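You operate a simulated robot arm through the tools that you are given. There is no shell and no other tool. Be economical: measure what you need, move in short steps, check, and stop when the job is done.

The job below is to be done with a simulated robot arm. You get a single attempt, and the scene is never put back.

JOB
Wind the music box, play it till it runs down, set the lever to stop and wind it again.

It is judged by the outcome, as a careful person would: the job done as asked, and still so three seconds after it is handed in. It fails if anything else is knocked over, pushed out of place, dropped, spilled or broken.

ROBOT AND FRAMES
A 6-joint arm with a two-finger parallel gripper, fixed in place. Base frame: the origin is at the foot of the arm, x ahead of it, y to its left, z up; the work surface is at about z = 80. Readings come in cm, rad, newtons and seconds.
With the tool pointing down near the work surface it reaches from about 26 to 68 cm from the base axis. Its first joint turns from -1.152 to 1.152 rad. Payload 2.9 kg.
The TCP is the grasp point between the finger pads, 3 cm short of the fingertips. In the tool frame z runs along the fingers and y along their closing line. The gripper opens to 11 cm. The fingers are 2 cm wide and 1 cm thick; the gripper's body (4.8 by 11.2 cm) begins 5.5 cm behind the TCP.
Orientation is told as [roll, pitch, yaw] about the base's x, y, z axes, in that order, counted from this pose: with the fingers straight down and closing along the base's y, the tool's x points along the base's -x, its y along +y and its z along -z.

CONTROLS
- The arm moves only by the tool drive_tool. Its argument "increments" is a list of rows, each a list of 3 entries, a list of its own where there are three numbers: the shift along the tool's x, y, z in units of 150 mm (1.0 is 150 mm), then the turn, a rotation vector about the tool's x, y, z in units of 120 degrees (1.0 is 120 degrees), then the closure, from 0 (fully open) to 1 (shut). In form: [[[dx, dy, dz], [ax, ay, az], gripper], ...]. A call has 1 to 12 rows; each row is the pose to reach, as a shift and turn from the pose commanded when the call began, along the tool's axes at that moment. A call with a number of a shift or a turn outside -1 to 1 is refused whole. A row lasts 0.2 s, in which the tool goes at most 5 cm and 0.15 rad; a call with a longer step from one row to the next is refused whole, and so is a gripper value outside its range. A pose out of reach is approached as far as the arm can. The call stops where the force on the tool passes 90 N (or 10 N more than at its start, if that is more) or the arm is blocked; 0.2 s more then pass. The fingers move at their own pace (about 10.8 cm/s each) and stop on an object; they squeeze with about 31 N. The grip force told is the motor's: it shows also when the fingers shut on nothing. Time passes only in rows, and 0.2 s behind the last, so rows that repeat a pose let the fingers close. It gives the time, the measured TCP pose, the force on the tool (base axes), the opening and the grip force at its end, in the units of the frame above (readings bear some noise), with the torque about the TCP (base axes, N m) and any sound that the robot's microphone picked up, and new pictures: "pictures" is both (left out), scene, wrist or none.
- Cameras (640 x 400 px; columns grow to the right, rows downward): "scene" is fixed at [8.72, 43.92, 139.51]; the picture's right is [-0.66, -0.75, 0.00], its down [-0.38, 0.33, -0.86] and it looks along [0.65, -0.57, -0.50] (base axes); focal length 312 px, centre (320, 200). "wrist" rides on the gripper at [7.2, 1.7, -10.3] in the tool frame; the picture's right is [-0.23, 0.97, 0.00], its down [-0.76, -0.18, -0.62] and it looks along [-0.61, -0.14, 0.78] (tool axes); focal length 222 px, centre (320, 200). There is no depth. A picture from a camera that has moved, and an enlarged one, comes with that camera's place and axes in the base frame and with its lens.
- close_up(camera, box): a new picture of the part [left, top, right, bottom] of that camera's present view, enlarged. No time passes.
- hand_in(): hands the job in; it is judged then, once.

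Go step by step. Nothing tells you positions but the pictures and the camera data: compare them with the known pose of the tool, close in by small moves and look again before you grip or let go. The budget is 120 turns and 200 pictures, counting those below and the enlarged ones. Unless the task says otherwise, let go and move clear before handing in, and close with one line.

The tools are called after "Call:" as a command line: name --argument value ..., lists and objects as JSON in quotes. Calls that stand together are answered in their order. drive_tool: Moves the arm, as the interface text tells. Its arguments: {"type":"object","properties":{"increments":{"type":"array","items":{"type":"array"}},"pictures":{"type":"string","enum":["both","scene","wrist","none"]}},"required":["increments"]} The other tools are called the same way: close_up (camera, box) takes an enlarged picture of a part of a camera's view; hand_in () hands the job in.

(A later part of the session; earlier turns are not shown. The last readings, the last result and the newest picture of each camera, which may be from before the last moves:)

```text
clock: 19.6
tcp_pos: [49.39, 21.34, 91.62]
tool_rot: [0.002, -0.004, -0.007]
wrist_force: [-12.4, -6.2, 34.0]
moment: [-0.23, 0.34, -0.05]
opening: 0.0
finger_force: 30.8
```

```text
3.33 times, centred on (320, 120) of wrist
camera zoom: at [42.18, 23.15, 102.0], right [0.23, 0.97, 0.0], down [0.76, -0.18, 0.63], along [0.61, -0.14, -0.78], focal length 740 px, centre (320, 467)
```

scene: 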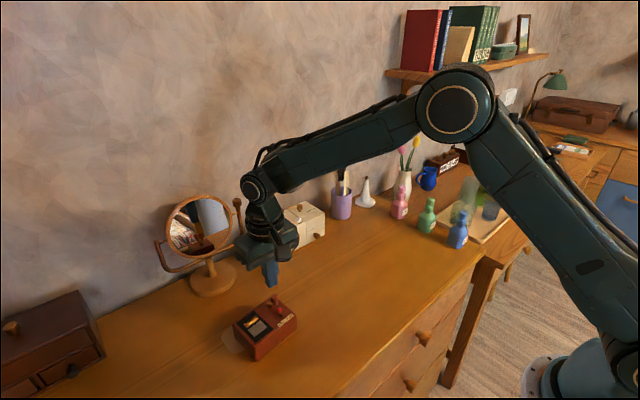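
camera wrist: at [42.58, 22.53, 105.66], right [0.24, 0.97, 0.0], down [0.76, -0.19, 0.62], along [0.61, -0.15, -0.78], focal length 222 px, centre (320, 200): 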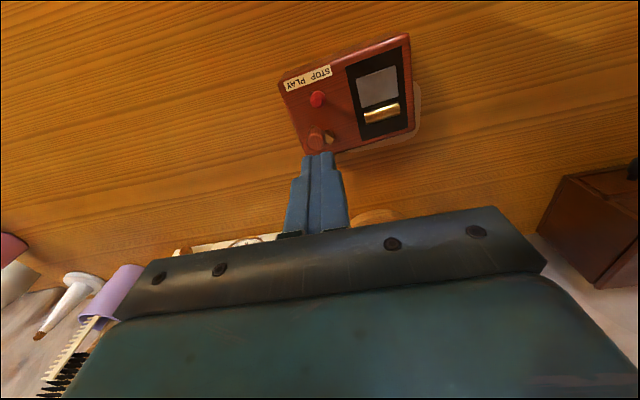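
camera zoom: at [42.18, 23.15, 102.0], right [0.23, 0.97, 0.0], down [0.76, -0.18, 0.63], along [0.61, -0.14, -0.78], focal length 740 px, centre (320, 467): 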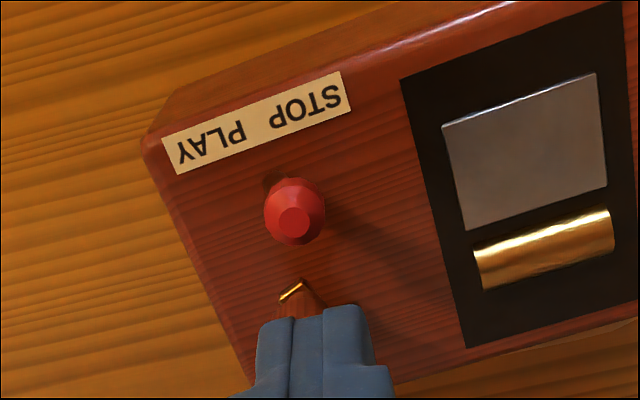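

Call:
drive_tool --increments '[[[0, 0, 0.01], [0, 0, 0], 1], [[0.0057, 0.017, 0.01], [0, 0, 0], 1], [[0.0078, 0.035, 0.01], [0, 0, 0], 1], [[0.0064, 0.053, 0.01], [0, 0, 0], 1], [[0.0015, 0.07, 0.01], [0, 0, 0], 1], [[-0.0069, 0.086, 0.01], [0, 0, 0], 1]]' --pictures "none"

Call:
close_up --camera "wrist" --box '[240, 60, 400, 180]'

Call:
close_up --camera "scene" --box '[210, 270, 306, 330]'

```text
clock: 21.0
tcp_pos: [49.78, 22.46, 91.59]
tool_rot: [0.0, -0.006, -0.008]
wrist_force: [-8.3, -24.9, 49.8]
moment: [-1.12, 0.23, -0.36]
opening: 0.0
finger_force: 31.3
```

```text
3.33 times, centred on (320, 120) of wrist
camera zoom: at [42.42, 24.32, 101.92], right [0.24, 0.97, 0.0], down [0.76, -0.18, 0.63], along [0.61, -0.15, -0.78], focal length 740 px, centre (320, 467)
```

zoom: 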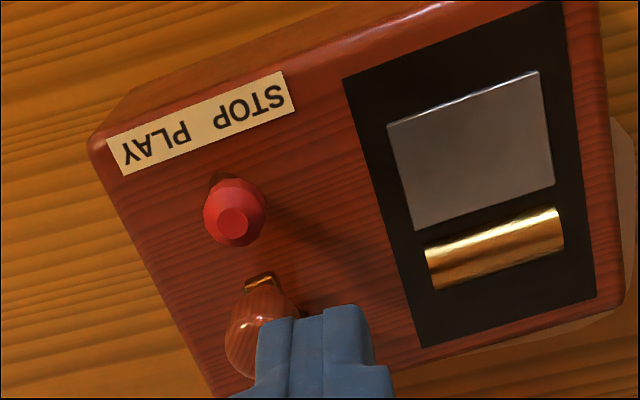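

```text
6.67 times, centred on (258, 300) of scene
camera zoom: at [8.62, 43.83, 139.55], right [-0.66, -0.75, 0.0], down [-0.38, 0.34, -0.86], along [0.65, -0.57, -0.5], focal length 2077 px, centre (733, -467)
```

zoom: 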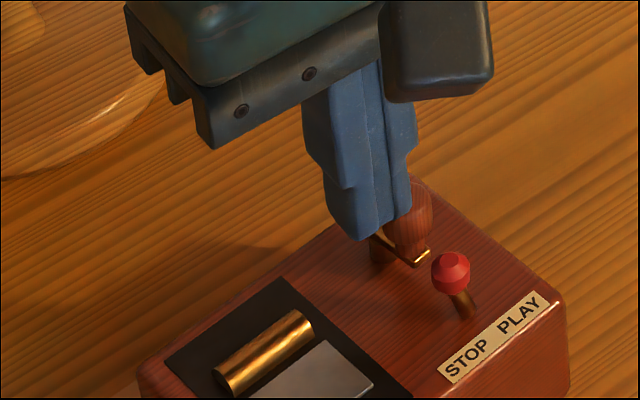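

The knob again slipped out: winding needs about 20 N at the knob, too much for friction on top. The rigid grip with a turning tool is the reliable way, with the fingers closing tangentially like a wrench, so I'll lift and re-measure.

Call:
drive_tool --increments '[[[0, 0, -0.1], [0, 0, 0], 1], [[-0.1, -0.04, -0.37], [0, 0, 0], 0.72], [[-0.1, -0.04, -0.37], [0, 0, 0], 0.72]]' --pictures "none"

Call:
close_up --camera "wrist" --box '[240, 60, 400, 180]'

Call:
close_up --camera "scene" --box '[226, 280, 290, 320]'

```text
clock: 21.8
tcp_pos: [51.22, 22.03, 96.71]
tool_rot: [0.0, 0.002, -0.004]
wrist_force: [0.1, 0.3, 0.3]
moment: [-0.02, -0.02, -0.02]
opening: 3.08
finger_force: 0.0
```

```text
3.33 times, centred on (320, 120) of wrist
camera zoom: at [43.98, 23.95, 107.02], right [0.23, 0.97, 0.0], down [0.76, -0.18, 0.62], along [0.61, -0.14, -0.78], focal length 740 px, centre (320, 467)
```

zoom: 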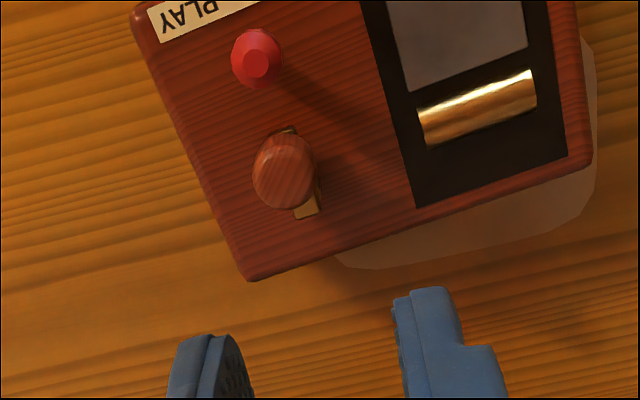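

```text
10.00 times, centred on (258, 300) of scene
camera zoom: at [8.72, 43.92, 139.51], right [-0.66, -0.75, 0.0], down [-0.38, 0.33, -0.86], along [0.65, -0.57, -0.5], focal length 3116 px, centre (940, -800)
```

zoom: 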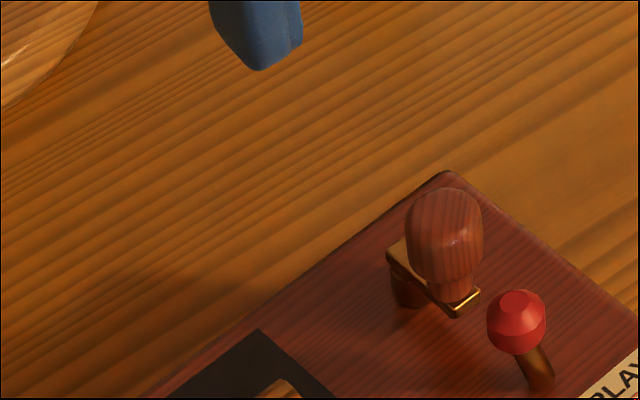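

The box stayed put this time, and the geometry is now consistent: hub (50.8, 21.9), knob (49.4, 21.9) on its −x side, bar about z 86.2. With yaw 0 the fingers close tangentially, so I'll descend and grip.

Call:
drive_tool --increments '[[[0.06, -0.006, 0.1], [0, 0, 0], 0.72], [[0.107, -0.006, 0.3], [0, 0, 0], 0.72], [[0.107, -0.006, 0.45], [0, 0, 0], 0.72], [[0.107, -0.006, 0.45], [0, 0, 0], 0.8], [[0.107, -0.006, 0.45], [0, 0, 0], 0.86], [[0.107, -0.006, 0.45], [0, 0, 0], 0.9], [[0.107, -0.006, 0.45], [0, 0, 0], 0.92]]' --pictures "none"

Call:
close_up --camera "wrist" --box '[240, 80, 400, 200]'

Call:
close_up --camera "scene" --box '[210, 270, 306, 330]'

```text
clock: 23.4
tcp_pos: [49.66, 22.09, 89.89]
tool_rot: [0.001, 0.0, -0.004]
wrist_force: [0.1, -0.8, 0.0]
moment: [-0.06, -0.09, -0.03]
opening: 1.5
finger_force: 31.4
```

```text
3.33 times, centred on (320, 140) of wrist
camera zoom: at [42.38, 23.82, 100.25], right [0.23, 0.97, 0.0], down [0.76, -0.18, 0.62], along [0.61, -0.14, -0.78], focal length 740 px, centre (320, 400)
```

zoom: 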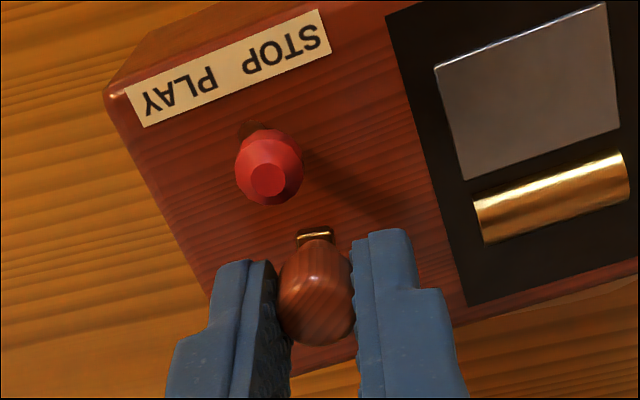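

```text
6.67 times, centred on (258, 300) of scene
camera zoom: at [8.72, 43.92, 139.51], right [-0.66, -0.75, 0.0], down [-0.38, 0.33, -0.86], along [0.65, -0.57, -0.5], focal length 2077 px, centre (733, -467)
```

zoom: 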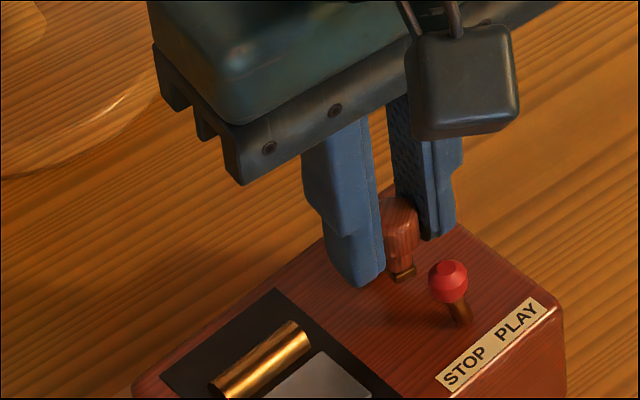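

The knob is gripped with the bar lined up between the fingers. Now I press about 25 N and rotate clockwise about the hub.

Call:
drive_tool --increments '[[[0, 0, 0.028], [0, 0, 0], 0.92], [[-0.0009, 0.012, 0.03], [0, 0, 0.0715], 0.92], [[-0.0036, 0.0236, 0.03], [0, 0, 0.143], 0.92], [[-0.008, 0.0348, 0.03], [0, 0, 0.2145], 0.92], [[-0.014, 0.0452, 0.03], [0, 0, 0.286], 0.92], [[-0.0215, 0.0545, 0.03], [0, 0, 0.3575], 0.92], [[-0.0303, 0.0627, 0.03], [0, 0, 0.429], 0.92], [[-0.0402, 0.0694, 0.03], [0, 0, 0.5005], 0.92]]' --pictures "none"

Call:
close_up --camera "scene" --box '[210, 270, 306, 330]'

Call:
close_up --camera "wrist" --box '[240, 80, 400, 200]'

```text
clock: 25.2
tcp_pos: [50.08, 23.06, 89.43]
tool_rot: [-0.001, 0.0, -1.056]
wrist_force: [4.0, -9.4, 12.1]
moment: [-0.09, -0.13, 0.02]
opening: 1.52
finger_force: 31.3
```

```text
6.67 times, centred on (258, 300) of scene
camera zoom: at [8.71, 43.89, 139.52], right [-0.66, -0.75, 0.0], down [-0.38, 0.33, -0.86], along [0.65, -0.57, -0.5], focal length 2077 px, centre (733, -467)
```

zoom: 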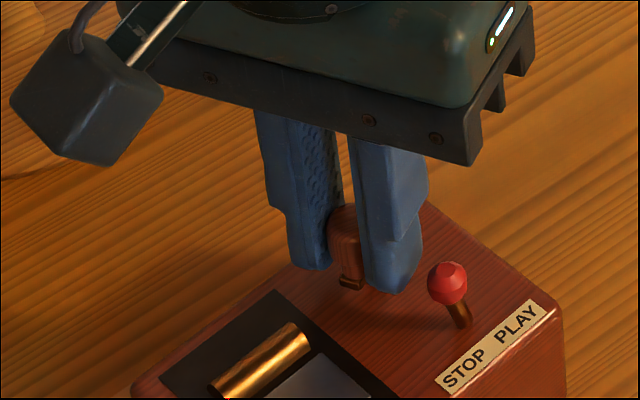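

```text
3.33 times, centred on (320, 140) of wrist
camera zoom: at [48.02, 30.24, 99.79], right [0.96, 0.28, 0.0], down [0.22, -0.75, 0.62], along [0.17, -0.6, -0.78], focal length 740 px, centre (320, 400)
```

zoom: 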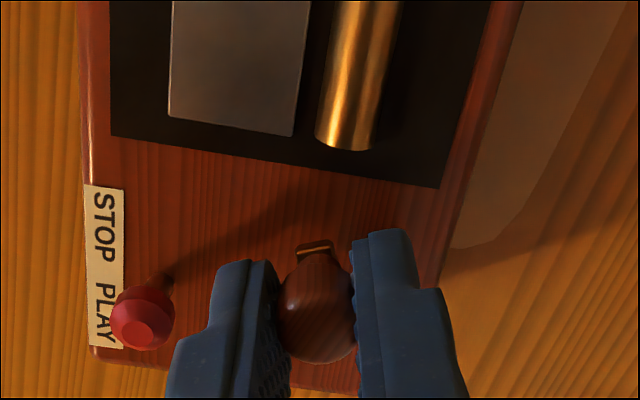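

The crank turns cleanly and the box holds still. I continue the same turn.

Call:
drive_tool --increments '[[[-0.0009, 0.012, 0.006], [0, 0, 0.0715], 0.92], [[-0.0036, 0.0236, 0.008], [0, 0, 0.143], 0.92], [[-0.008, 0.0348, 0.008], [0, 0, 0.2145], 0.92], [[-0.014, 0.0452, 0.008], [0, 0, 0.286], 0.92], [[-0.0215, 0.0545, 0.008], [0, 0, 0.3575], 0.92], [[-0.0303, 0.0627, 0.008], [0, 0, 0.429], 0.92], [[-0.0402, 0.0694, 0.008], [0, 0, 0.5005], 0.92], [[-0.051, 0.0746, 0.008], [0, 0, 0.572], 0.92], [[-0.0625, 0.0781, 0.008], [0, 0, 0.6435], 0.92], [[-0.0743, 0.0798, 0.008], [0, 0, 0.715], 0.92], [[-0.0863, 0.0797, 0.008], [0, 0, 0.7865], 0.92], [[-0.0982, 0.0779, 0.008], [0, 0, 0.858], 0.92]]' --pictures "none"

Call:
close_up --camera "scene" --box '[210, 270, 306, 330]'

```text
clock: 27.8
tcp_pos: [55.43, 17.54, 90.16]
tool_rot: [0.048, -0.017, -2.749]
wrist_force: [-0.2, -0.5, -4.6]
moment: [-0.05, -0.16, 0.02]
opening: 1.51
finger_force: 30.5
out of reach, approached as far as the arm can: row 11, 12
```

```text
6.67 times, centred on (258, 300) of scene
camera zoom: at [8.72, 43.93, 139.51], right [-0.66, -0.75, 0.0], down [-0.38, 0.33, -0.86], along [0.65, -0.57, -0.5], focal length 2077 px, centre (733, -467)
```

zoom: 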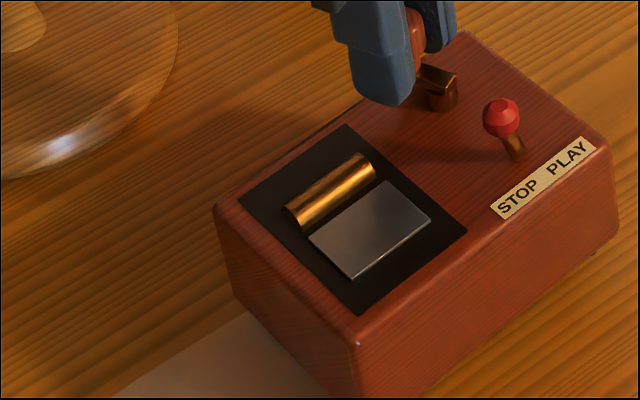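

The tool hit its yaw limit near −2.7 rad and the solver slid off, dragging the box about 5 cm. It's still gripped and nothing was struck, so I'll ease off the pressure and back the turn slightly to return to reachable poses.

Call:
drive_tool --increments '[[[-0.0009, -0.012, -0.035], [0, 0, -0.0715], 0.92]]' --pictures "scene"

Call:
close_up --camera "scene" --box '[210, 270, 306, 330]'

```text
clock: 28.2
tcp_pos: [55.39, 17.86, 90.89]
tool_rot: [0.043, -0.02, -2.598]
wrist_force: [0.1, 0.5, -4.8]
moment: [-0.02, -0.14, -0.01]
opening: 1.49
finger_force: 31.0
```

scene: 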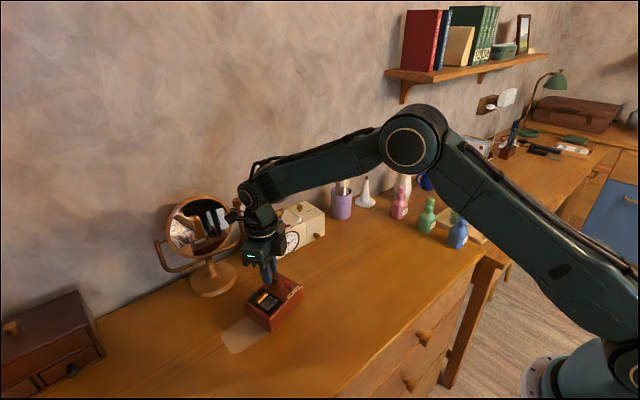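

```text
6.67 times, centred on (258, 300) of scene
camera zoom: at [8.73, 43.93, 139.51], right [-0.66, -0.75, 0.0], down [-0.38, 0.33, -0.86], along [0.65, -0.57, -0.5], focal length 2077 px, centre (733, -467)
```

zoom: 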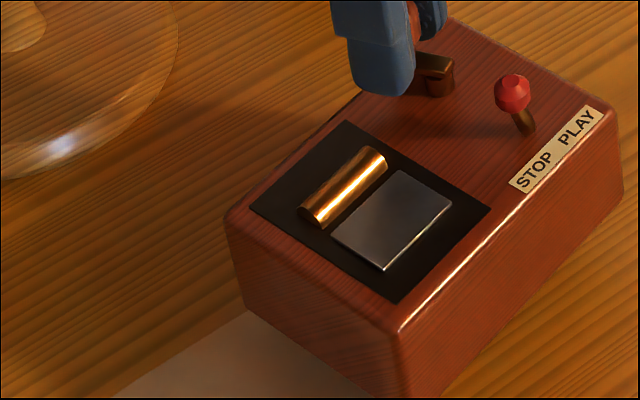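

The box came slightly with the lifted grip; I'll lower it to seat it, level the tool and slide the box gently back near where it stood.

Call:
drive_tool --increments '[[[0, 0, 0.03], [0.01, 0.005, 0], 0.92], [[0, 0, 0.05], [0.0205, 0.0096, 0], 0.92], [[-0.008, -0.09, 0.05], [0.0205, 0.0096, 0], 0.92], [[-0.016, -0.18, 0.05], [0.0205, 0.0096, 0], 0.92], [[-0.025, -0.28, 0.05], [0.0205, 0.0096, 0], 0.92], [[-0.033, -0.385, 0.05], [0.0205, 0.0096, 0], 0.92], [[-0.033, -0.385, 0.05], [0.0205, 0.0096, 0], 0.92]]' --pictures "scene"

Call:
close_up --camera "scene" --box '[210, 270, 306, 330]'

```text
clock: 29.8
tcp_pos: [51.85, 22.55, 89.96]
tool_rot: [0.001, 0.0, -2.597]
wrist_force: [0.3, 0.4, -4.5]
moment: [-0.08, -0.16, 0.01]
opening: 1.51
finger_force: 30.8
```

scene: 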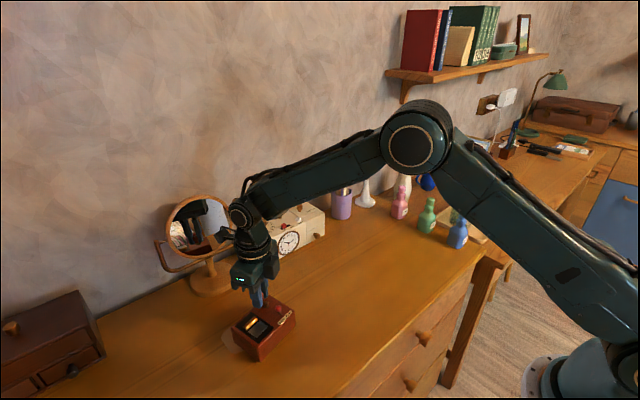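

```text
6.67 times, centred on (258, 300) of scene
camera zoom: at [8.73, 43.93, 139.51], right [-0.66, -0.75, 0.0], down [-0.38, 0.33, -0.86], along [0.65, -0.57, -0.5], focal length 2077 px, centre (733, -467)
```

zoom: 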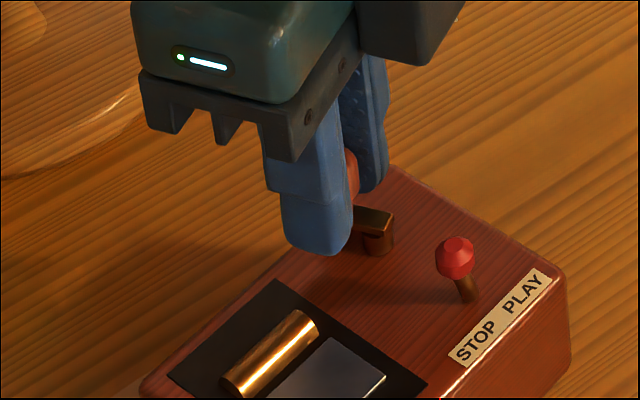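

The box is back near its place. I'll seat it fully, open the fingers and start rotating the tool back around the knob.

Call:
drive_tool --increments '[[[0, 0, 0.012], [0, 0, 0], 0.92], [[0, 0, 0.024], [0, 0, 0], 0.92], [[0, 0, 0.024], [0, 0, 0], 0.72], [[0, 0, 0.0], [0, 0, 0], 0.72], [[0, 0, 0], [0, 0, -0.0715], 0.72], [[0, 0, 0], [0, 0, -0.143], 0.72], [[0, 0, 0], [0, 0, -0.2145], 0.72], [[0, 0, 0], [0, 0, -0.286], 0.72], [[0, 0, 0], [0, 0, -0.3575], 0.72], [[0, 0, 0], [0, 0, -0.429], 0.72], [[0, 0, 0], [0, 0, -0.5005], 0.72], [[0, 0, 0], [0, 0, -0.572], 0.72]]' --pictures "none"

Call:
close_up --camera "scene" --box '[210, 270, 306, 330]'

Call:
close_up --camera "wrist" --box '[240, 80, 400, 200]'

```text
clock: 32.4
tcp_pos: [51.98, 22.39, 89.91]
tool_rot: [0.002, -0.002, -1.398]
wrist_force: [0.2, -0.3, 0.3]
moment: [-0.02, 0.02, 0.01]
opening: 3.06
finger_force: 0.0
```

```text
6.67 times, centred on (258, 300) of scene
camera zoom: at [8.72, 43.92, 139.51], right [-0.66, -0.75, 0.0], down [-0.38, 0.33, -0.86], along [0.65, -0.57, -0.5], focal length 2077 px, centre (733, -467)
```

zoom: 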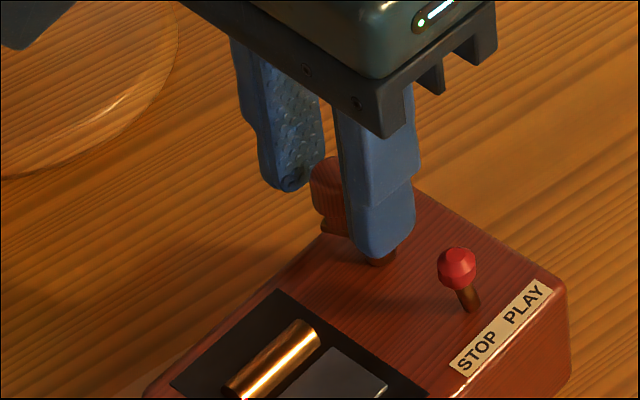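

```text
3.33 times, centred on (320, 140) of wrist
camera zoom: at [52.41, 29.98, 100.3], right [1.0, -0.06, 0.0], down [-0.04, -0.78, 0.62], along [-0.03, -0.62, -0.78], focal length 740 px, centre (320, 400)
```

zoom: 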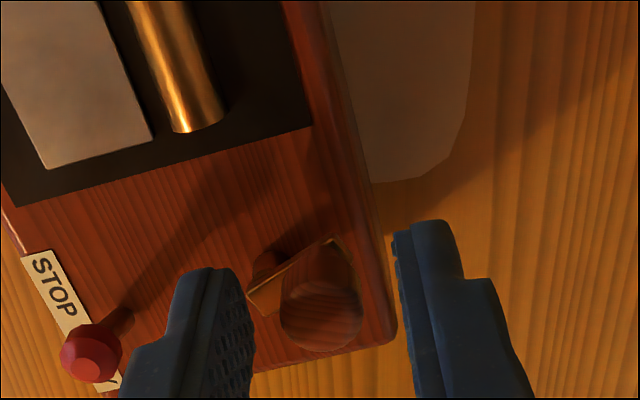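

The knob sits well between the fingers. I rotate the rest of the way back and look again before closing.

Call:
drive_tool --increments '[[[0, 0, 0], [0, 0, -0.0715], 0.72], [[0, 0, 0], [0, 0, -0.143], 0.72], [[0, 0, 0], [0, 0, -0.2145], 0.72], [[0, 0, 0], [0, 0, -0.286], 0.72], [[0, 0, 0], [0, 0, -0.3575], 0.72], [[0, 0, 0], [0, 0, -0.429], 0.72], [[0, 0, 0], [0, 0, -0.5005], 0.72], [[0, 0, 0], [0, 0, -0.572], 0.72], [[0, 0, 0], [0, 0, -0.6435], 0.72], [[0, 0, 0], [0, 0, -0.715], 0.72], [[0, 0, 0], [0, 0, -0.7865], 0.72], [[0, 0, 0], [0, 0, -0.858], 0.72]]' --pictures "none"

Call:
close_up --camera "wrist" --box '[240, 80, 400, 200]'

```text
clock: 35.0
tcp_pos: [52.04, 22.34, 90.06]
tool_rot: [-0.003, 0.001, 0.401]
wrist_force: [0.2, 1.4, 0.3]
moment: [0.04, -0.01, 0.01]
opening: 3.09
finger_force: 0.0
```

```text
3.33 times, centred on (320, 140) of wrist
camera zoom: at [44.73, 21.32, 100.28], right [-0.17, 0.99, 0.0], down [0.77, 0.13, 0.62], along [0.62, 0.1, -0.78], focal length 740 px, centre (320, 400)
```

zoom: 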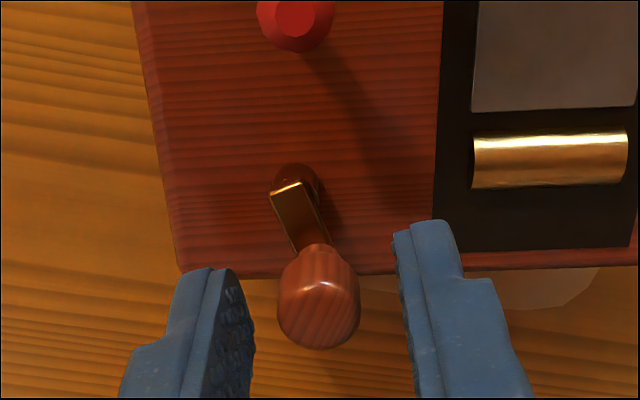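

The tool now faces the crank from the other side, with the hub toward its +x. I align 0.2 rad more, close and press.

Call:
drive_tool --increments '[[[0, 0, 0], [0, 0, -0.048], 0.72], [[0, 0, 0], [0, 0, -0.096], 0.72], [[0, 0, 0], [0, 0, -0.096], 0.8], [[0, 0, 0], [0, 0, -0.096], 0.86], [[0, 0, 0], [0, 0, -0.096], 0.92], [[0, 0, 0], [0, 0, -0.096], 0.92], [[0, 0, 0.02], [0, 0, -0.096], 0.92], [[0, 0, 0.035], [0, 0, -0.096], 0.92]]' --pictures "none"

Call:
close_up --camera "wrist" --box '[240, 80, 400, 200]'

```text
clock: 36.8
tcp_pos: [52.12, 22.62, 89.58]
tool_rot: [-0.004, -0.006, 0.598]
wrist_force: [-1.5, -2.5, 20.1]
moment: [0.04, -0.01, -0.03]
opening: 1.54
finger_force: 30.9
```

```text
3.33 times, centred on (320, 140) of wrist
camera zoom: at [45.17, 19.95, 99.91], right [-0.36, 0.93, 0.0], down [0.73, 0.28, 0.63], along [0.59, 0.23, -0.78], focal length 740 px, centre (320, 400)
```

zoom: 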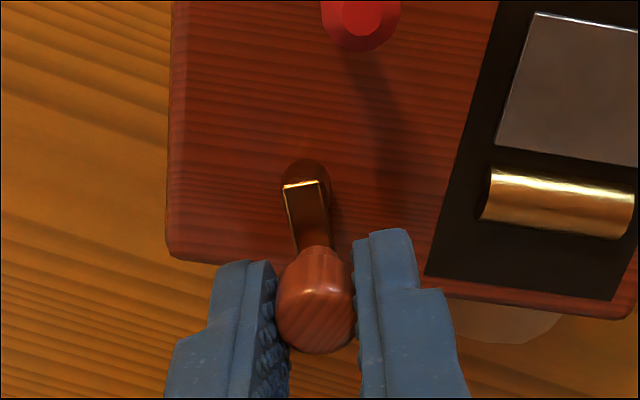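

Aligned, gripped and pressing 20 N. Winding on.

Call:
drive_tool --increments '[[[0.0009, -0.012, 0.003], [0, 0, 0.0715], 0.92], [[0.0036, -0.0236, 0.005], [0, 0, 0.143], 0.92], [[0.008, -0.0348, 0.006], [0, 0, 0.2145], 0.92], [[0.014, -0.0452, 0.006], [0, 0, 0.286], 0.92], [[0.0215, -0.0545, 0.006], [0, 0, 0.3575], 0.92], [[0.0303, -0.0627, 0.006], [0, 0, 0.429], 0.92], [[0.0402, -0.0694, 0.006], [0, 0, 0.5005], 0.92], [[0.051, -0.0746, 0.006], [0, 0, 0.572], 0.92], [[0.0625, -0.0781, 0.006], [0, 0, 0.6435], 0.92], [[0.0743, -0.0798, 0.006], [0, 0, 0.715], 0.92]]' --pictures "none"

Call:
close_up --camera "wrist" --box '[240, 80, 400, 200]'

```text
clock: 39.0
tcp_pos: [51.79, 20.77, 89.26]
tool_rot: [-0.003, -0.002, -0.903]
wrist_force: [4.2, -10.8, 13.7]
moment: [-0.03, 0.01, 0.05]
opening: 1.52
finger_force: 31.5
```

```text
3.33 times, centred on (320, 140) of wrist
camera zoom: at [48.66, 27.61, 99.68], right [0.91, 0.43, 0.0], down [0.33, -0.71, 0.62], along [0.26, -0.57, -0.78], focal length 740 px, centre (320, 400)
```

zoom: 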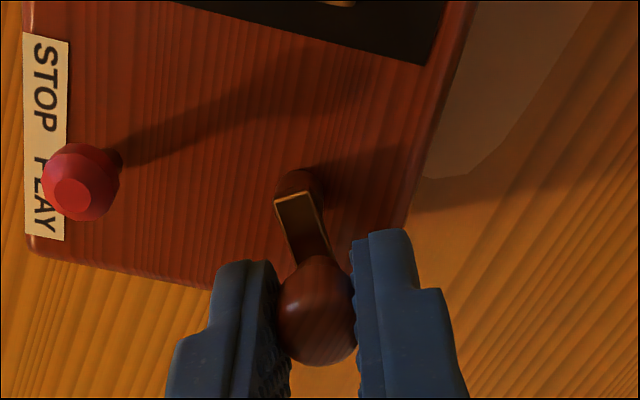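

Good: about 240° more since the regrip, with only a slight grip slip. I continue with the corrected hub offset.

Call:
drive_tool --increments '[[[-0.0021, -0.0119, 0.003], [0, 0, 0.0715], 0.92], [[-0.0024, -0.0239, 0.004], [0, 0, 0.143], 0.92], [[-0.0009, -0.0359, 0.004], [0, 0, 0.2145], 0.92], [[0.0023, -0.0475, 0.004], [0, 0, 0.286], 0.92], [[0.0073, -0.0585, 0.004], [0, 0, 0.3575], 0.92], [[0.0138, -0.0687, 0.004], [0, 0, 0.429], 0.92], [[0.0218, -0.0777, 0.004], [0, 0, 0.5005], 0.92], [[0.0311, -0.0854, 0.004], [0, 0, 0.572], 0.92], [[0.0414, -0.0917, 0.004], [0, 0, 0.6435], 0.92], [[0.0525, -0.0964, 0.004], [0, 0, 0.715], 0.92]]' --pictures "none"

Call:
close_up --camera "wrist" --box '[240, 80, 400, 200]'

Call:
close_up --camera "scene" --box '[210, 270, 306, 330]'

```text
clock: 41.2
tcp_pos: [50.04, 20.45, 89.2]
tool_rot: [0.0, -0.002, -2.401]
wrist_force: [-0.7, -1.6, 0.3]
moment: [0.07, -0.07, 0.05]
opening: 1.53
finger_force: 30.6
```

```text
3.33 times, centred on (320, 140) of wrist
camera zoom: at [56.6, 24.24, 99.54], right [0.49, -0.87, 0.0], down [-0.68, -0.38, 0.62], along [-0.54, -0.31, -0.78], focal length 740 px, centre (320, 400)
```

zoom: 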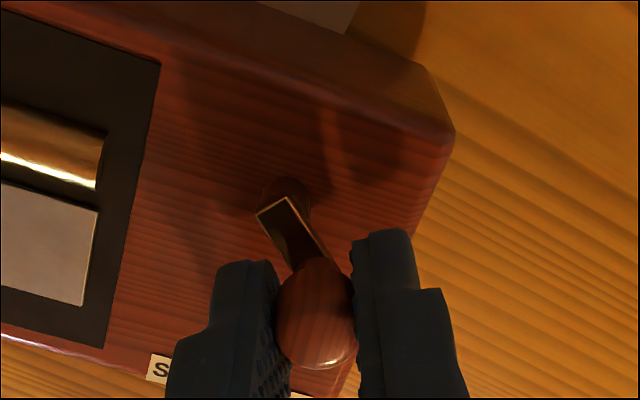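

```text
6.67 times, centred on (258, 300) of scene
camera zoom: at [8.72, 43.92, 139.51], right [-0.66, -0.75, 0.0], down [-0.38, 0.33, -0.86], along [0.65, -0.57, -0.5], focal length 2077 px, centre (733, -467)
```

zoom: 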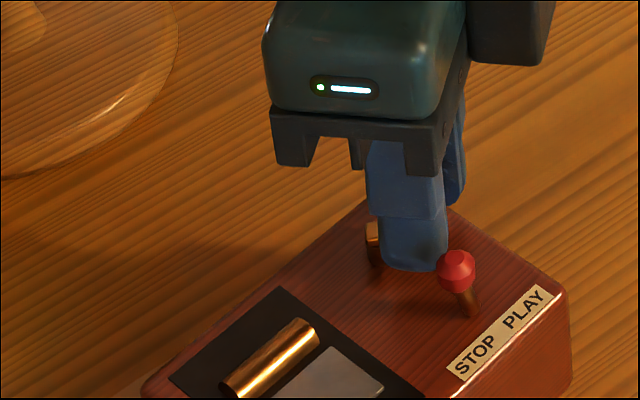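

The crank has made about 1.2 turns. For the next half turn I open slightly, lift clear of the lever, and rotate the tool back.

Call:
drive_tool --increments '[[[0, 0, -0.01], [0, 0, 0], 0.8], [[0, 0, -0.02], [0, 0, 0], 0.8], [[0, 0, -0.12], [0, 0, -0.03], 0.78], [[0, 0, -0.2], [0, 0, -0.1], 0.72], [[0, 0, -0.2], [0, 0, -0.1715], 0.72], [[0, 0, -0.2], [0, 0, -0.243], 0.72], [[0, 0, -0.2], [0, 0, -0.3145], 0.72], [[0, 0, -0.2], [0, 0, -0.386], 0.72], [[0, 0, -0.2], [0, 0, -0.4575], 0.72], [[0, 0, -0.2], [0, 0, -0.529], 0.72], [[0, 0, -0.2], [0, 0, -0.6], 0.72], [[0, 0, -0.2], [0, 0, -0.6715], 0.72]]' --pictures "none"

Call:
drive_tool --increments '[[[0, 0, 0], [0, 0, -0.0715], 0.72], [[0, 0, 0], [0, 0, -0.143], 0.72], [[0, 0, 0], [0, 0, -0.2145], 0.72], [[0, 0, 0], [0, 0, -0.286], 0.72], [[0, 0, 0], [0, 0, -0.3575], 0.72], [[0, 0, 0], [0, 0, -0.429], 0.72], [[0, 0, 0], [0, 0, -0.5005], 0.72], [[0, 0, 0], [0, 0, -0.572], 0.72], [[0, 0, 0], [0, 0, -0.6435], 0.72], [[0, 0, 0], [0, 0, -0.715], 0.72], [[0, 0, 0], [0, 0, -0.7865], 0.72], [[0, 0, 0], [0, 0, -0.858], 0.72]]' --pictures "none"

Call:
close_up --camera "wrist" --box '[240, 80, 400, 200]'

Call:
close_up --camera "scene" --box '[210, 270, 306, 330]'

```text
clock: 43.8
tcp_pos: [50.03, 20.5, 92.2]
tool_rot: [-0.001, -0.002, -0.987]
wrist_force: [0.4, -0.2, 0.1]
moment: [-0.01, 0.03, -0.03]
opening: 3.07
finger_force: 0.1
```

```text
clock: 46.4
tcp_pos: [50.03, 20.69, 92.26]
tool_rot: [-0.001, 0.0, 0.81]
wrist_force: [-0.9, 0.3, 0.1]
moment: [-0.01, -0.01, 0.02]
opening: 3.07
finger_force: 0.0
```

```text
3.33 times, centred on (320, 140) of wrist
camera zoom: at [43.9, 16.67, 102.7], right [-0.55, 0.84, 0.0], down [0.65, 0.43, 0.62], along [0.52, 0.34, -0.78], focal length 740 px, centre (320, 400)
```

zoom: 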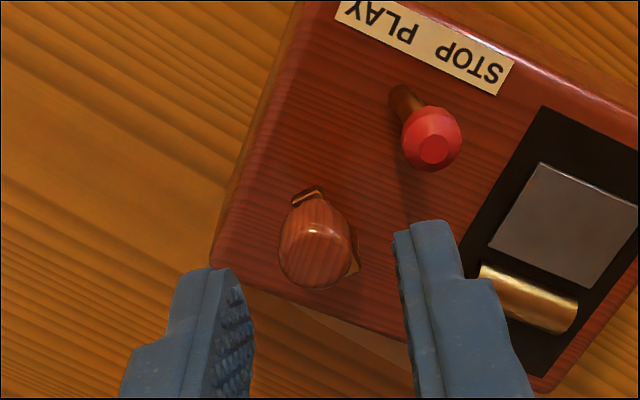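

```text
6.67 times, centred on (258, 300) of scene
camera zoom: at [8.72, 43.92, 139.51], right [-0.66, -0.75, 0.0], down [-0.38, 0.33, -0.86], along [0.65, -0.57, -0.5], focal length 2077 px, centre (733, -467)
```

zoom: 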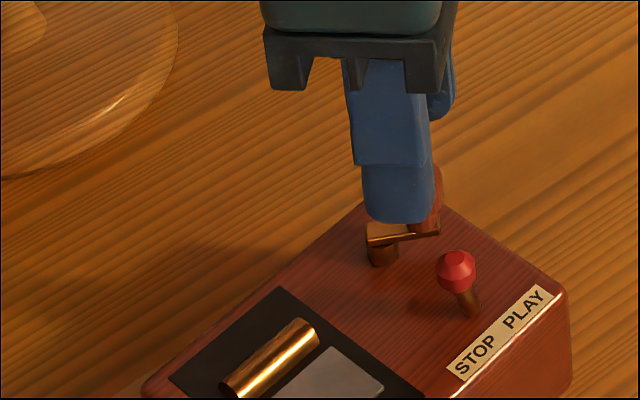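

The knob is still under the tool. I rotate 0.35 rad further to align, descend, close and press.

Call:
drive_tool --increments '[[[0, 0, 0.05], [0, 0, -0.06], 0.72], [[0, 0, 0.1], [0, 0, -0.12], 0.72], [[0, 0, 0.165], [0, 0, -0.165], 0.72], [[0, 0, 0.165], [0, 0, -0.165], 0.8], [[0, 0, 0.165], [0, 0, -0.165], 0.86], [[0, 0, 0.165], [0, 0, -0.165], 0.92], [[0, 0, 0.165], [0, 0, -0.165], 0.92], [[0, 0, 0.19], [0, 0, -0.165], 0.92], [[0, 0, 0.2], [0, 0, -0.165], 0.92]]' --pictures "none"

Call:
close_up --camera "wrist" --box '[240, 80, 400, 200]'

```text
clock: 48.4
tcp_pos: [50.29, 20.6, 89.48]
tool_rot: [-0.004, -0.002, 1.152]
wrist_force: [-4.3, -2.7, 20.4]
moment: [-0.03, 0.08, -0.06]
opening: 1.55
finger_force: 31.0
```

```text
3.33 times, centred on (320, 140) of wrist
camera zoom: at [45.7, 14.76, 99.76], right [-0.8, 0.6, 0.0], down [0.47, 0.62, 0.63], along [0.38, 0.5, -0.78], focal length 740 px, centre (320, 400)
```

zoom: 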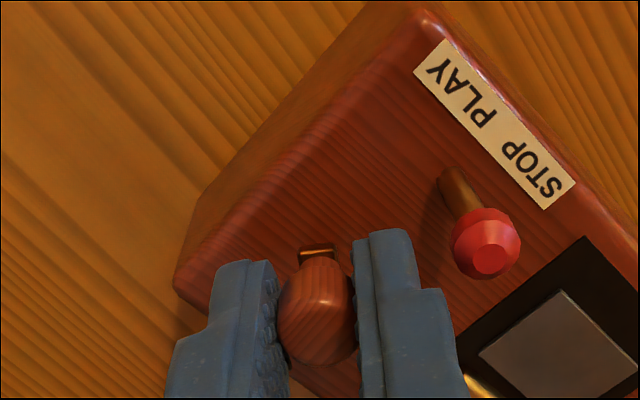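

Alignment is good, but the fingers would pass close to the lever ball. I regrip 0.35 cm nearer the hub for clearance.

Call:
drive_tool --increments '[[[0, 0, -0.03], [0, 0, 0], 0.92], [[0, 0, -0.03], [0, 0, 0], 0.8], [[-0.023, 0, -0.03], [0, 0, 0], 0.8], [[-0.023, 0, -0.03], [0, 0, 0], 0.92], [[-0.023, 0, -0.03], [0, 0, 0], 0.92], [[-0.023, 0, 0.0], [0, 0, 0], 0.92], [[-0.023, 0, 0.004], [0, 0, 0], 0.92]]' --pictures "none"

Call:
close_up --camera "wrist" --box '[240, 80, 400, 200]'

```text
clock: 50.0
tcp_pos: [50.31, 20.9, 89.26]
tool_rot: [-0.006, -0.001, 1.151]
wrist_force: [-3.8, -2.0, 20.5]
moment: [-0.09, 0.12, -0.08]
opening: 1.49
finger_force: 30.8
```

```text
3.33 times, centred on (320, 140) of wrist
camera zoom: at [45.83, 15.04, 99.68], right [-0.8, 0.6, 0.0], down [0.47, 0.62, 0.63], along [0.38, 0.5, -0.78], focal length 740 px, centre (320, 400)
```

zoom: 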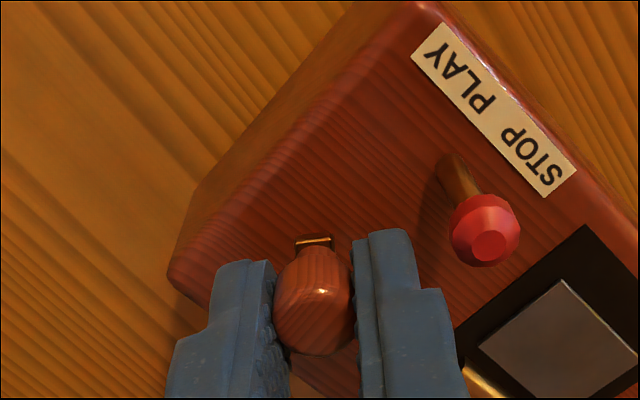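

Call:
drive_tool --increments '[[[-0.0007, 0.009, 0.003], [0, 0, 0.0715], 0.92], [[-0.0027, 0.0177, 0.005], [0, 0, 0.143], 0.92], [[-0.006, 0.0261, 0.006], [0, 0, 0.2145], 0.92], [[-0.0105, 0.0339, 0.006], [0, 0, 0.286], 0.92], [[-0.0161, 0.0409, 0.006], [0, 0, 0.3575], 0.92], [[-0.0227, 0.047, 0.006], [0, 0, 0.429], 0.92], [[-0.0301, 0.052, 0.006], [0, 0, 0.5005], 0.92], [[-0.0383, 0.0559, 0.006], [0, 0, 0.572], 0.92], [[-0.0469, 0.0585, 0.006], [0, 0, 0.6435], 0.92], [[-0.0558, 0.0599, 0.006], [0, 0, 0.715], 0.92]]' --pictures "none"

Call:
close_up --camera "wrist" --box '[240, 80, 400, 200]'

Call:
close_up --camera "scene" --box '[210, 270, 306, 330]'

```text
clock: 52.2
tcp_pos: [49.77, 22.14, 89.19]
tool_rot: [0.002, -0.003, -0.345]
wrist_force: [-0.4, 0.0, 20.0]
moment: [0.32, -0.27, 0.64]
opening: 1.58
finger_force: 30.9
```

```text
3.33 times, centred on (320, 140) of wrist
camera zoom: at [43.57, 26.2, 99.49], right [0.54, 0.84, 0.0], down [0.65, -0.43, 0.63], along [0.53, -0.34, -0.78], focal length 740 px, centre (320, 400)
```

zoom: 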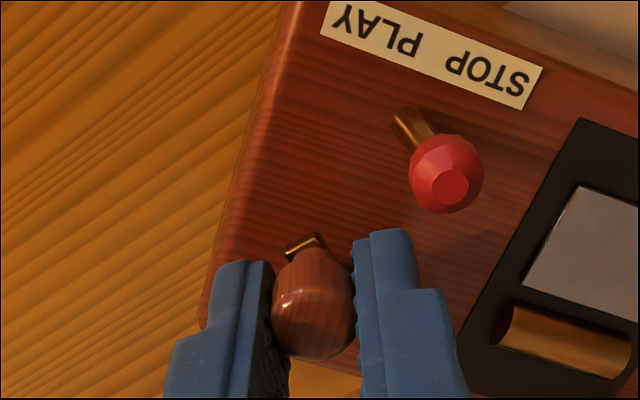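

```text
6.67 times, centred on (258, 300) of scene
camera zoom: at [8.69, 43.91, 139.52], right [-0.66, -0.75, 0.0], down [-0.38, 0.33, -0.86], along [0.65, -0.57, -0.5], focal length 2077 px, centre (733, -467)
```

zoom: 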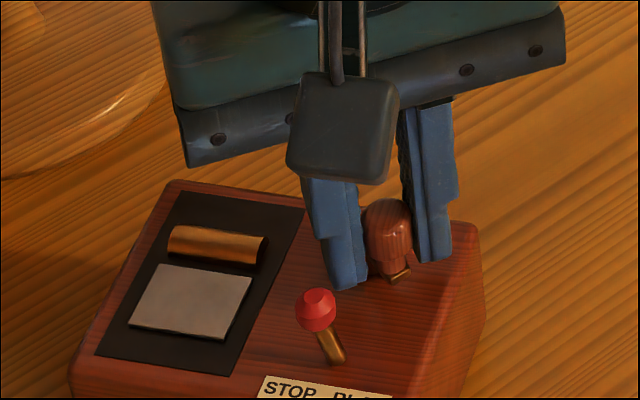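

The box itself turned and the torque rose to 0.64 N·m while the crank stayed put relative to it, so the spring is fully wound at about 1.2 turns. I ease the pressure and turn the box back straight.

Call:
drive_tool --increments '[[[0, 0, -0.03], [0, 0, 0], 0.92], [[-0.0007, -0.009, -0.034], [0, 0, -0.0715], 0.92], [[-0.0027, -0.0177, -0.034], [0, 0, -0.143], 0.92], [[-0.006, -0.0261, -0.034], [0, 0, -0.2145], 0.92], [[-0.0105, -0.0339, -0.034], [0, 0, -0.286], 0.92], [[-0.0161, -0.0409, -0.034], [0, 0, -0.3575], 0.92], [[-0.0227, -0.047, -0.034], [0, 0, -0.429], 0.92], [[-0.0301, -0.052, -0.034], [0, 0, -0.5005], 0.92]]' --pictures "none"

Call:
close_up --camera "scene" --box '[194, 260, 306, 330]'

```text
clock: 54.0
tcp_pos: [49.88, 21.23, 89.53]
tool_rot: [-0.002, 0.001, 0.707]
wrist_force: [0.4, 0.2, -4.9]
moment: [-0.14, -0.08, 0.0]
opening: 1.5
finger_force: 31.2
```

```text
5.71 times, centred on (250, 295) of scene
camera zoom: at [8.73, 43.93, 139.51], right [-0.66, -0.75, 0.0], down [-0.38, 0.33, -0.86], along [0.65, -0.57, -0.5], focal length 1781 px, centre (720, -343)
```

zoom: 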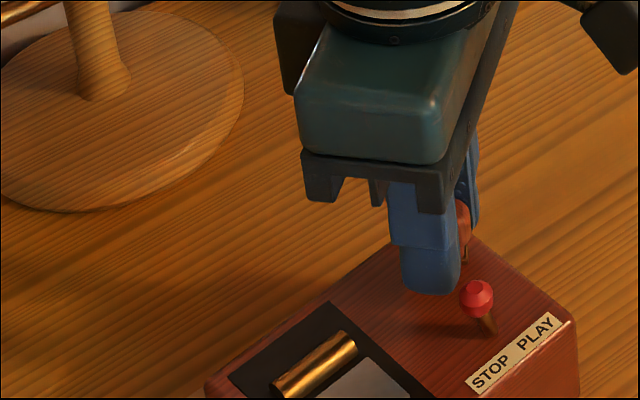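

The box is straight again. I seat it, release, lift and move back for a look at the lever.

Call:
drive_tool --increments '[[[0, 0, 0.015], [0, 0, 0], 0.92], [[0, 0, 0.022], [0, 0, 0], 0.92], [[0, 0, 0.022], [0, 0, 0], 0.8], [[0, 0, 0.02], [0, 0, 0], 0.78], [[0, 0, -0.1], [0, 0, 0], 0.75], [[0, 0, -0.3], [0, 0, 0.0715], 0.72], [[0, 0, -0.42], [0, 0, 0.143], 0.72], [[0, 0, -0.42], [0, 0, 0.2145], 0.72], [[0, 0, -0.42], [0, 0, 0.286], 0.72], [[0, 0, -0.42], [0, 0, 0.337], 0.72], [[0, 0, -0.42], [0, 0, 0.337], 0.72]]' --pictures "none"

Call:
close_up --camera "wrist" --box '[240, 60, 400, 180]'

Call:
close_up --camera "scene" --box '[210, 270, 306, 330]'

```text
clock: 56.4
tcp_pos: [50.01, 21.09, 95.97]
tool_rot: [-0.001, -0.002, -0.006]
wrist_force: [-0.2, 0.3, -0.3]
moment: [0.02, -0.01, 0.01]
opening: 3.08
finger_force: 0.0
```

```text
3.33 times, centred on (320, 120) of wrist
camera zoom: at [42.76, 23.02, 106.25], right [0.23, 0.97, 0.0], down [0.76, -0.18, 0.62], along [0.61, -0.15, -0.78], focal length 740 px, centre (320, 467)
```

zoom: 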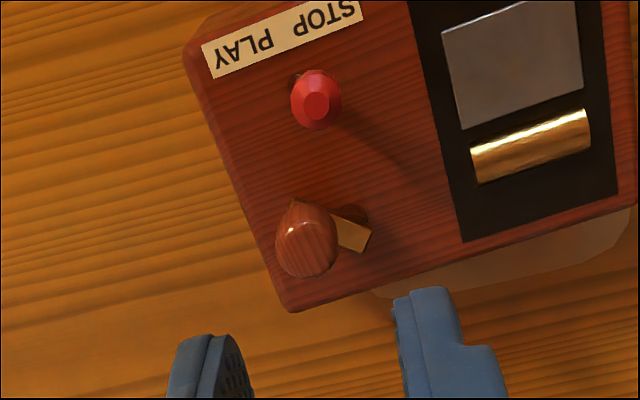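

```text
6.67 times, centred on (258, 300) of scene
camera zoom: at [8.72, 43.92, 139.51], right [-0.66, -0.75, 0.0], down [-0.38, 0.33, -0.86], along [0.65, -0.57, -0.5], focal length 2077 px, centre (733, -467)
```

zoom: 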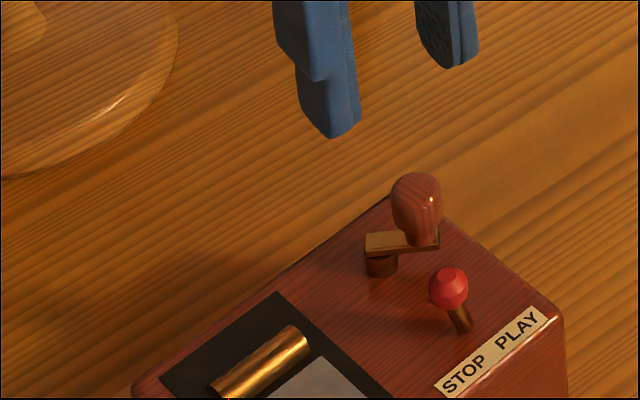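

The lever ball is at about (46.75, 21.9), leaning to STOP with its pivot at about (46.73, 21.45). I move above it, turned to match the box.

Call:
drive_tool --increments '[[[0.217, 0.051, 0], [0, 0, -0.0715], 0.75], [[0.217, 0.051, 0.3], [0, 0, -0.0715], 0.75], [[0.217, 0.051, 0.36], [0, 0, -0.0715], 0.75]]' --pictures "none"

Call:
close_up --camera "wrist" --box '[240, 80, 400, 200]'

Call:
close_up --camera "scene" --box '[210, 270, 306, 330]'

```text
clock: 57.2
tcp_pos: [46.81, 21.64, 90.53]
tool_rot: [-0.002, -0.002, 0.148]
wrist_force: [-0.2, -0.4, -1.0]
moment: [0.03, 0.0, -0.04]
opening: 2.75
finger_force: 0.1
```

```text
3.33 times, centred on (320, 140) of wrist
camera zoom: at [39.33, 22.45, 100.83], right [0.08, 1.0, 0.0], down [0.78, -0.06, 0.62], along [0.62, -0.05, -0.78], focal length 740 px, centre (320, 400)
```

zoom: 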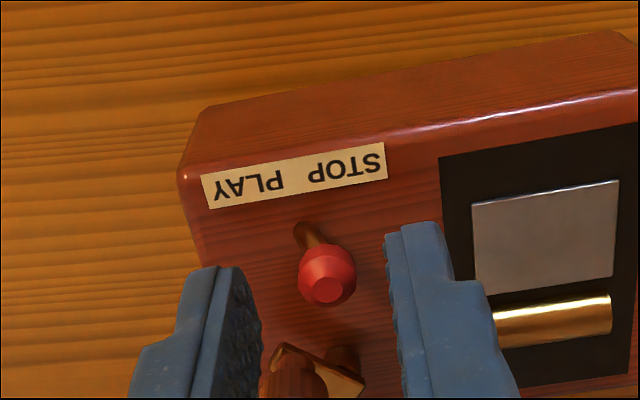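

```text
6.67 times, centred on (258, 300) of scene
camera zoom: at [8.72, 43.92, 139.51], right [-0.66, -0.75, 0.0], down [-0.38, 0.33, -0.86], along [0.65, -0.57, -0.5], focal length 2077 px, centre (733, -467)
```

zoom: 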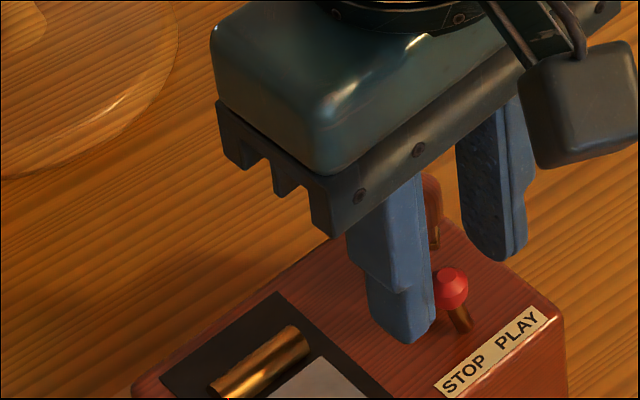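

The ball is centred between the fingers. I lower 1.4 cm and close.

Call:
drive_tool --increments '[[[0, 0, 0.05], [0, 0, 0], 0.75], [[0, 0.003, 0.095], [0, 0, 0], 0.75], [[0, 0.003, 0.095], [0, 0, 0], 0.82], [[0, 0.003, 0.095], [0, 0, 0], 0.87], [[0, 0.003, 0.095], [0, 0, 0], 0.93], [[0, 0.003, 0.095], [0, 0, 0], 0.95]]' --pictures "none"

Call:
close_up --camera "wrist" --box '[240, 80, 400, 200]'

Call:
close_up --camera "scene" --box '[210, 270, 306, 330]'

```text
clock: 58.6
tcp_pos: [46.68, 21.78, 89.02]
tool_rot: [-0.001, -0.004, 0.146]
wrist_force: [-0.6, 0.8, 0.2]
moment: [0.03, -0.07, 0.05]
opening: 1.11
finger_force: 31.3
```

```text
3.33 times, centred on (320, 140) of wrist
camera zoom: at [39.33, 22.54, 99.46], right [0.08, 1.0, 0.0], down [0.78, -0.06, 0.62], along [0.62, -0.05, -0.78], focal length 740 px, centre (320, 400)
```

zoom: 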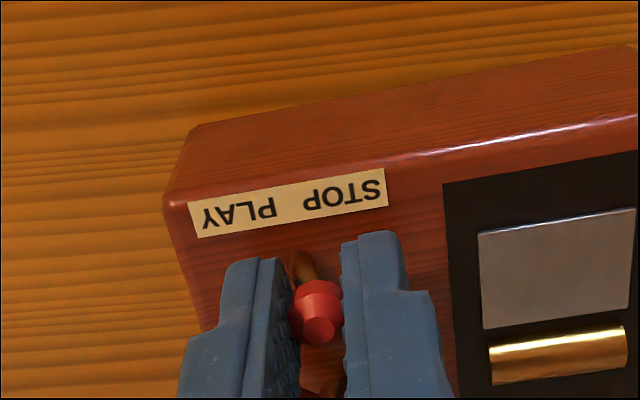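

```text
6.67 times, centred on (258, 300) of scene
camera zoom: at [8.72, 43.93, 139.51], right [-0.66, -0.75, 0.0], down [-0.38, 0.33, -0.86], along [0.65, -0.57, -0.5], focal length 2077 px, centre (733, -467)
```

zoom: 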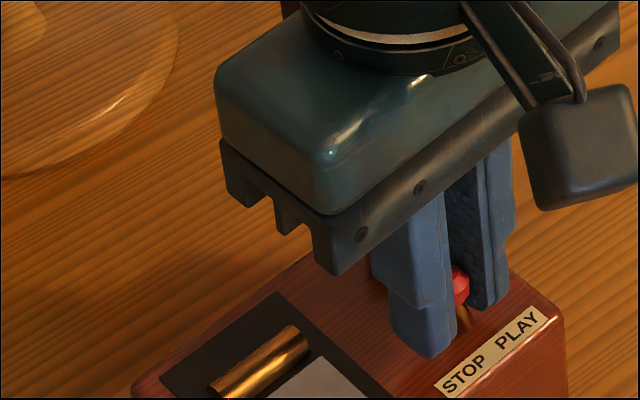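

The ball is gripped. I press lightly to hold the box and move toward PLAY.

Call:
drive_tool --increments '[[[0, 0, 0.014], [0, 0, 0], 0.95], [[0, -0.015, 0.016], [0, 0, 0], 0.95], [[0, -0.03, 0.016], [0, 0, 0], 0.95], [[0, -0.045, 0.016], [0, 0, 0], 0.95], [[0, -0.06, 0.016], [0, 0, 0], 0.95]]' --pictures "none"

Call:
close_up --camera "wrist" --box '[240, 80, 400, 200]'

Call:
close_up --camera "scene" --box '[210, 270, 306, 330]'

```text
clock: 59.8
tcp_pos: [46.75, 21.0, 88.92]
tool_rot: [-0.002, -0.003, 0.146]
wrist_force: [-0.6, 3.9, 8.0]
moment: [0.22, -0.33, 0.0]
opening: 1.18
finger_force: 30.8
```

```text
3.33 times, centred on (320, 140) of wrist
camera zoom: at [39.45, 21.75, 99.26], right [0.08, 1.0, 0.0], down [0.78, -0.06, 0.63], along [0.62, -0.05, -0.78], focal length 740 px, centre (320, 400)
```

zoom: 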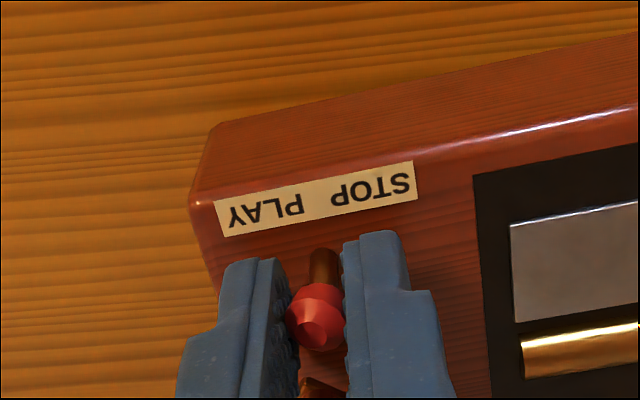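

```text
6.67 times, centred on (258, 300) of scene
camera zoom: at [8.71, 43.93, 139.51], right [-0.66, -0.75, 0.0], down [-0.38, 0.33, -0.86], along [0.65, -0.57, -0.5], focal length 2077 px, centre (733, -467)
```

zoom: 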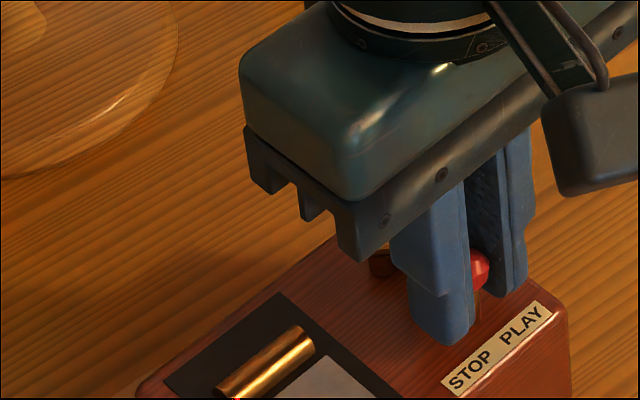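

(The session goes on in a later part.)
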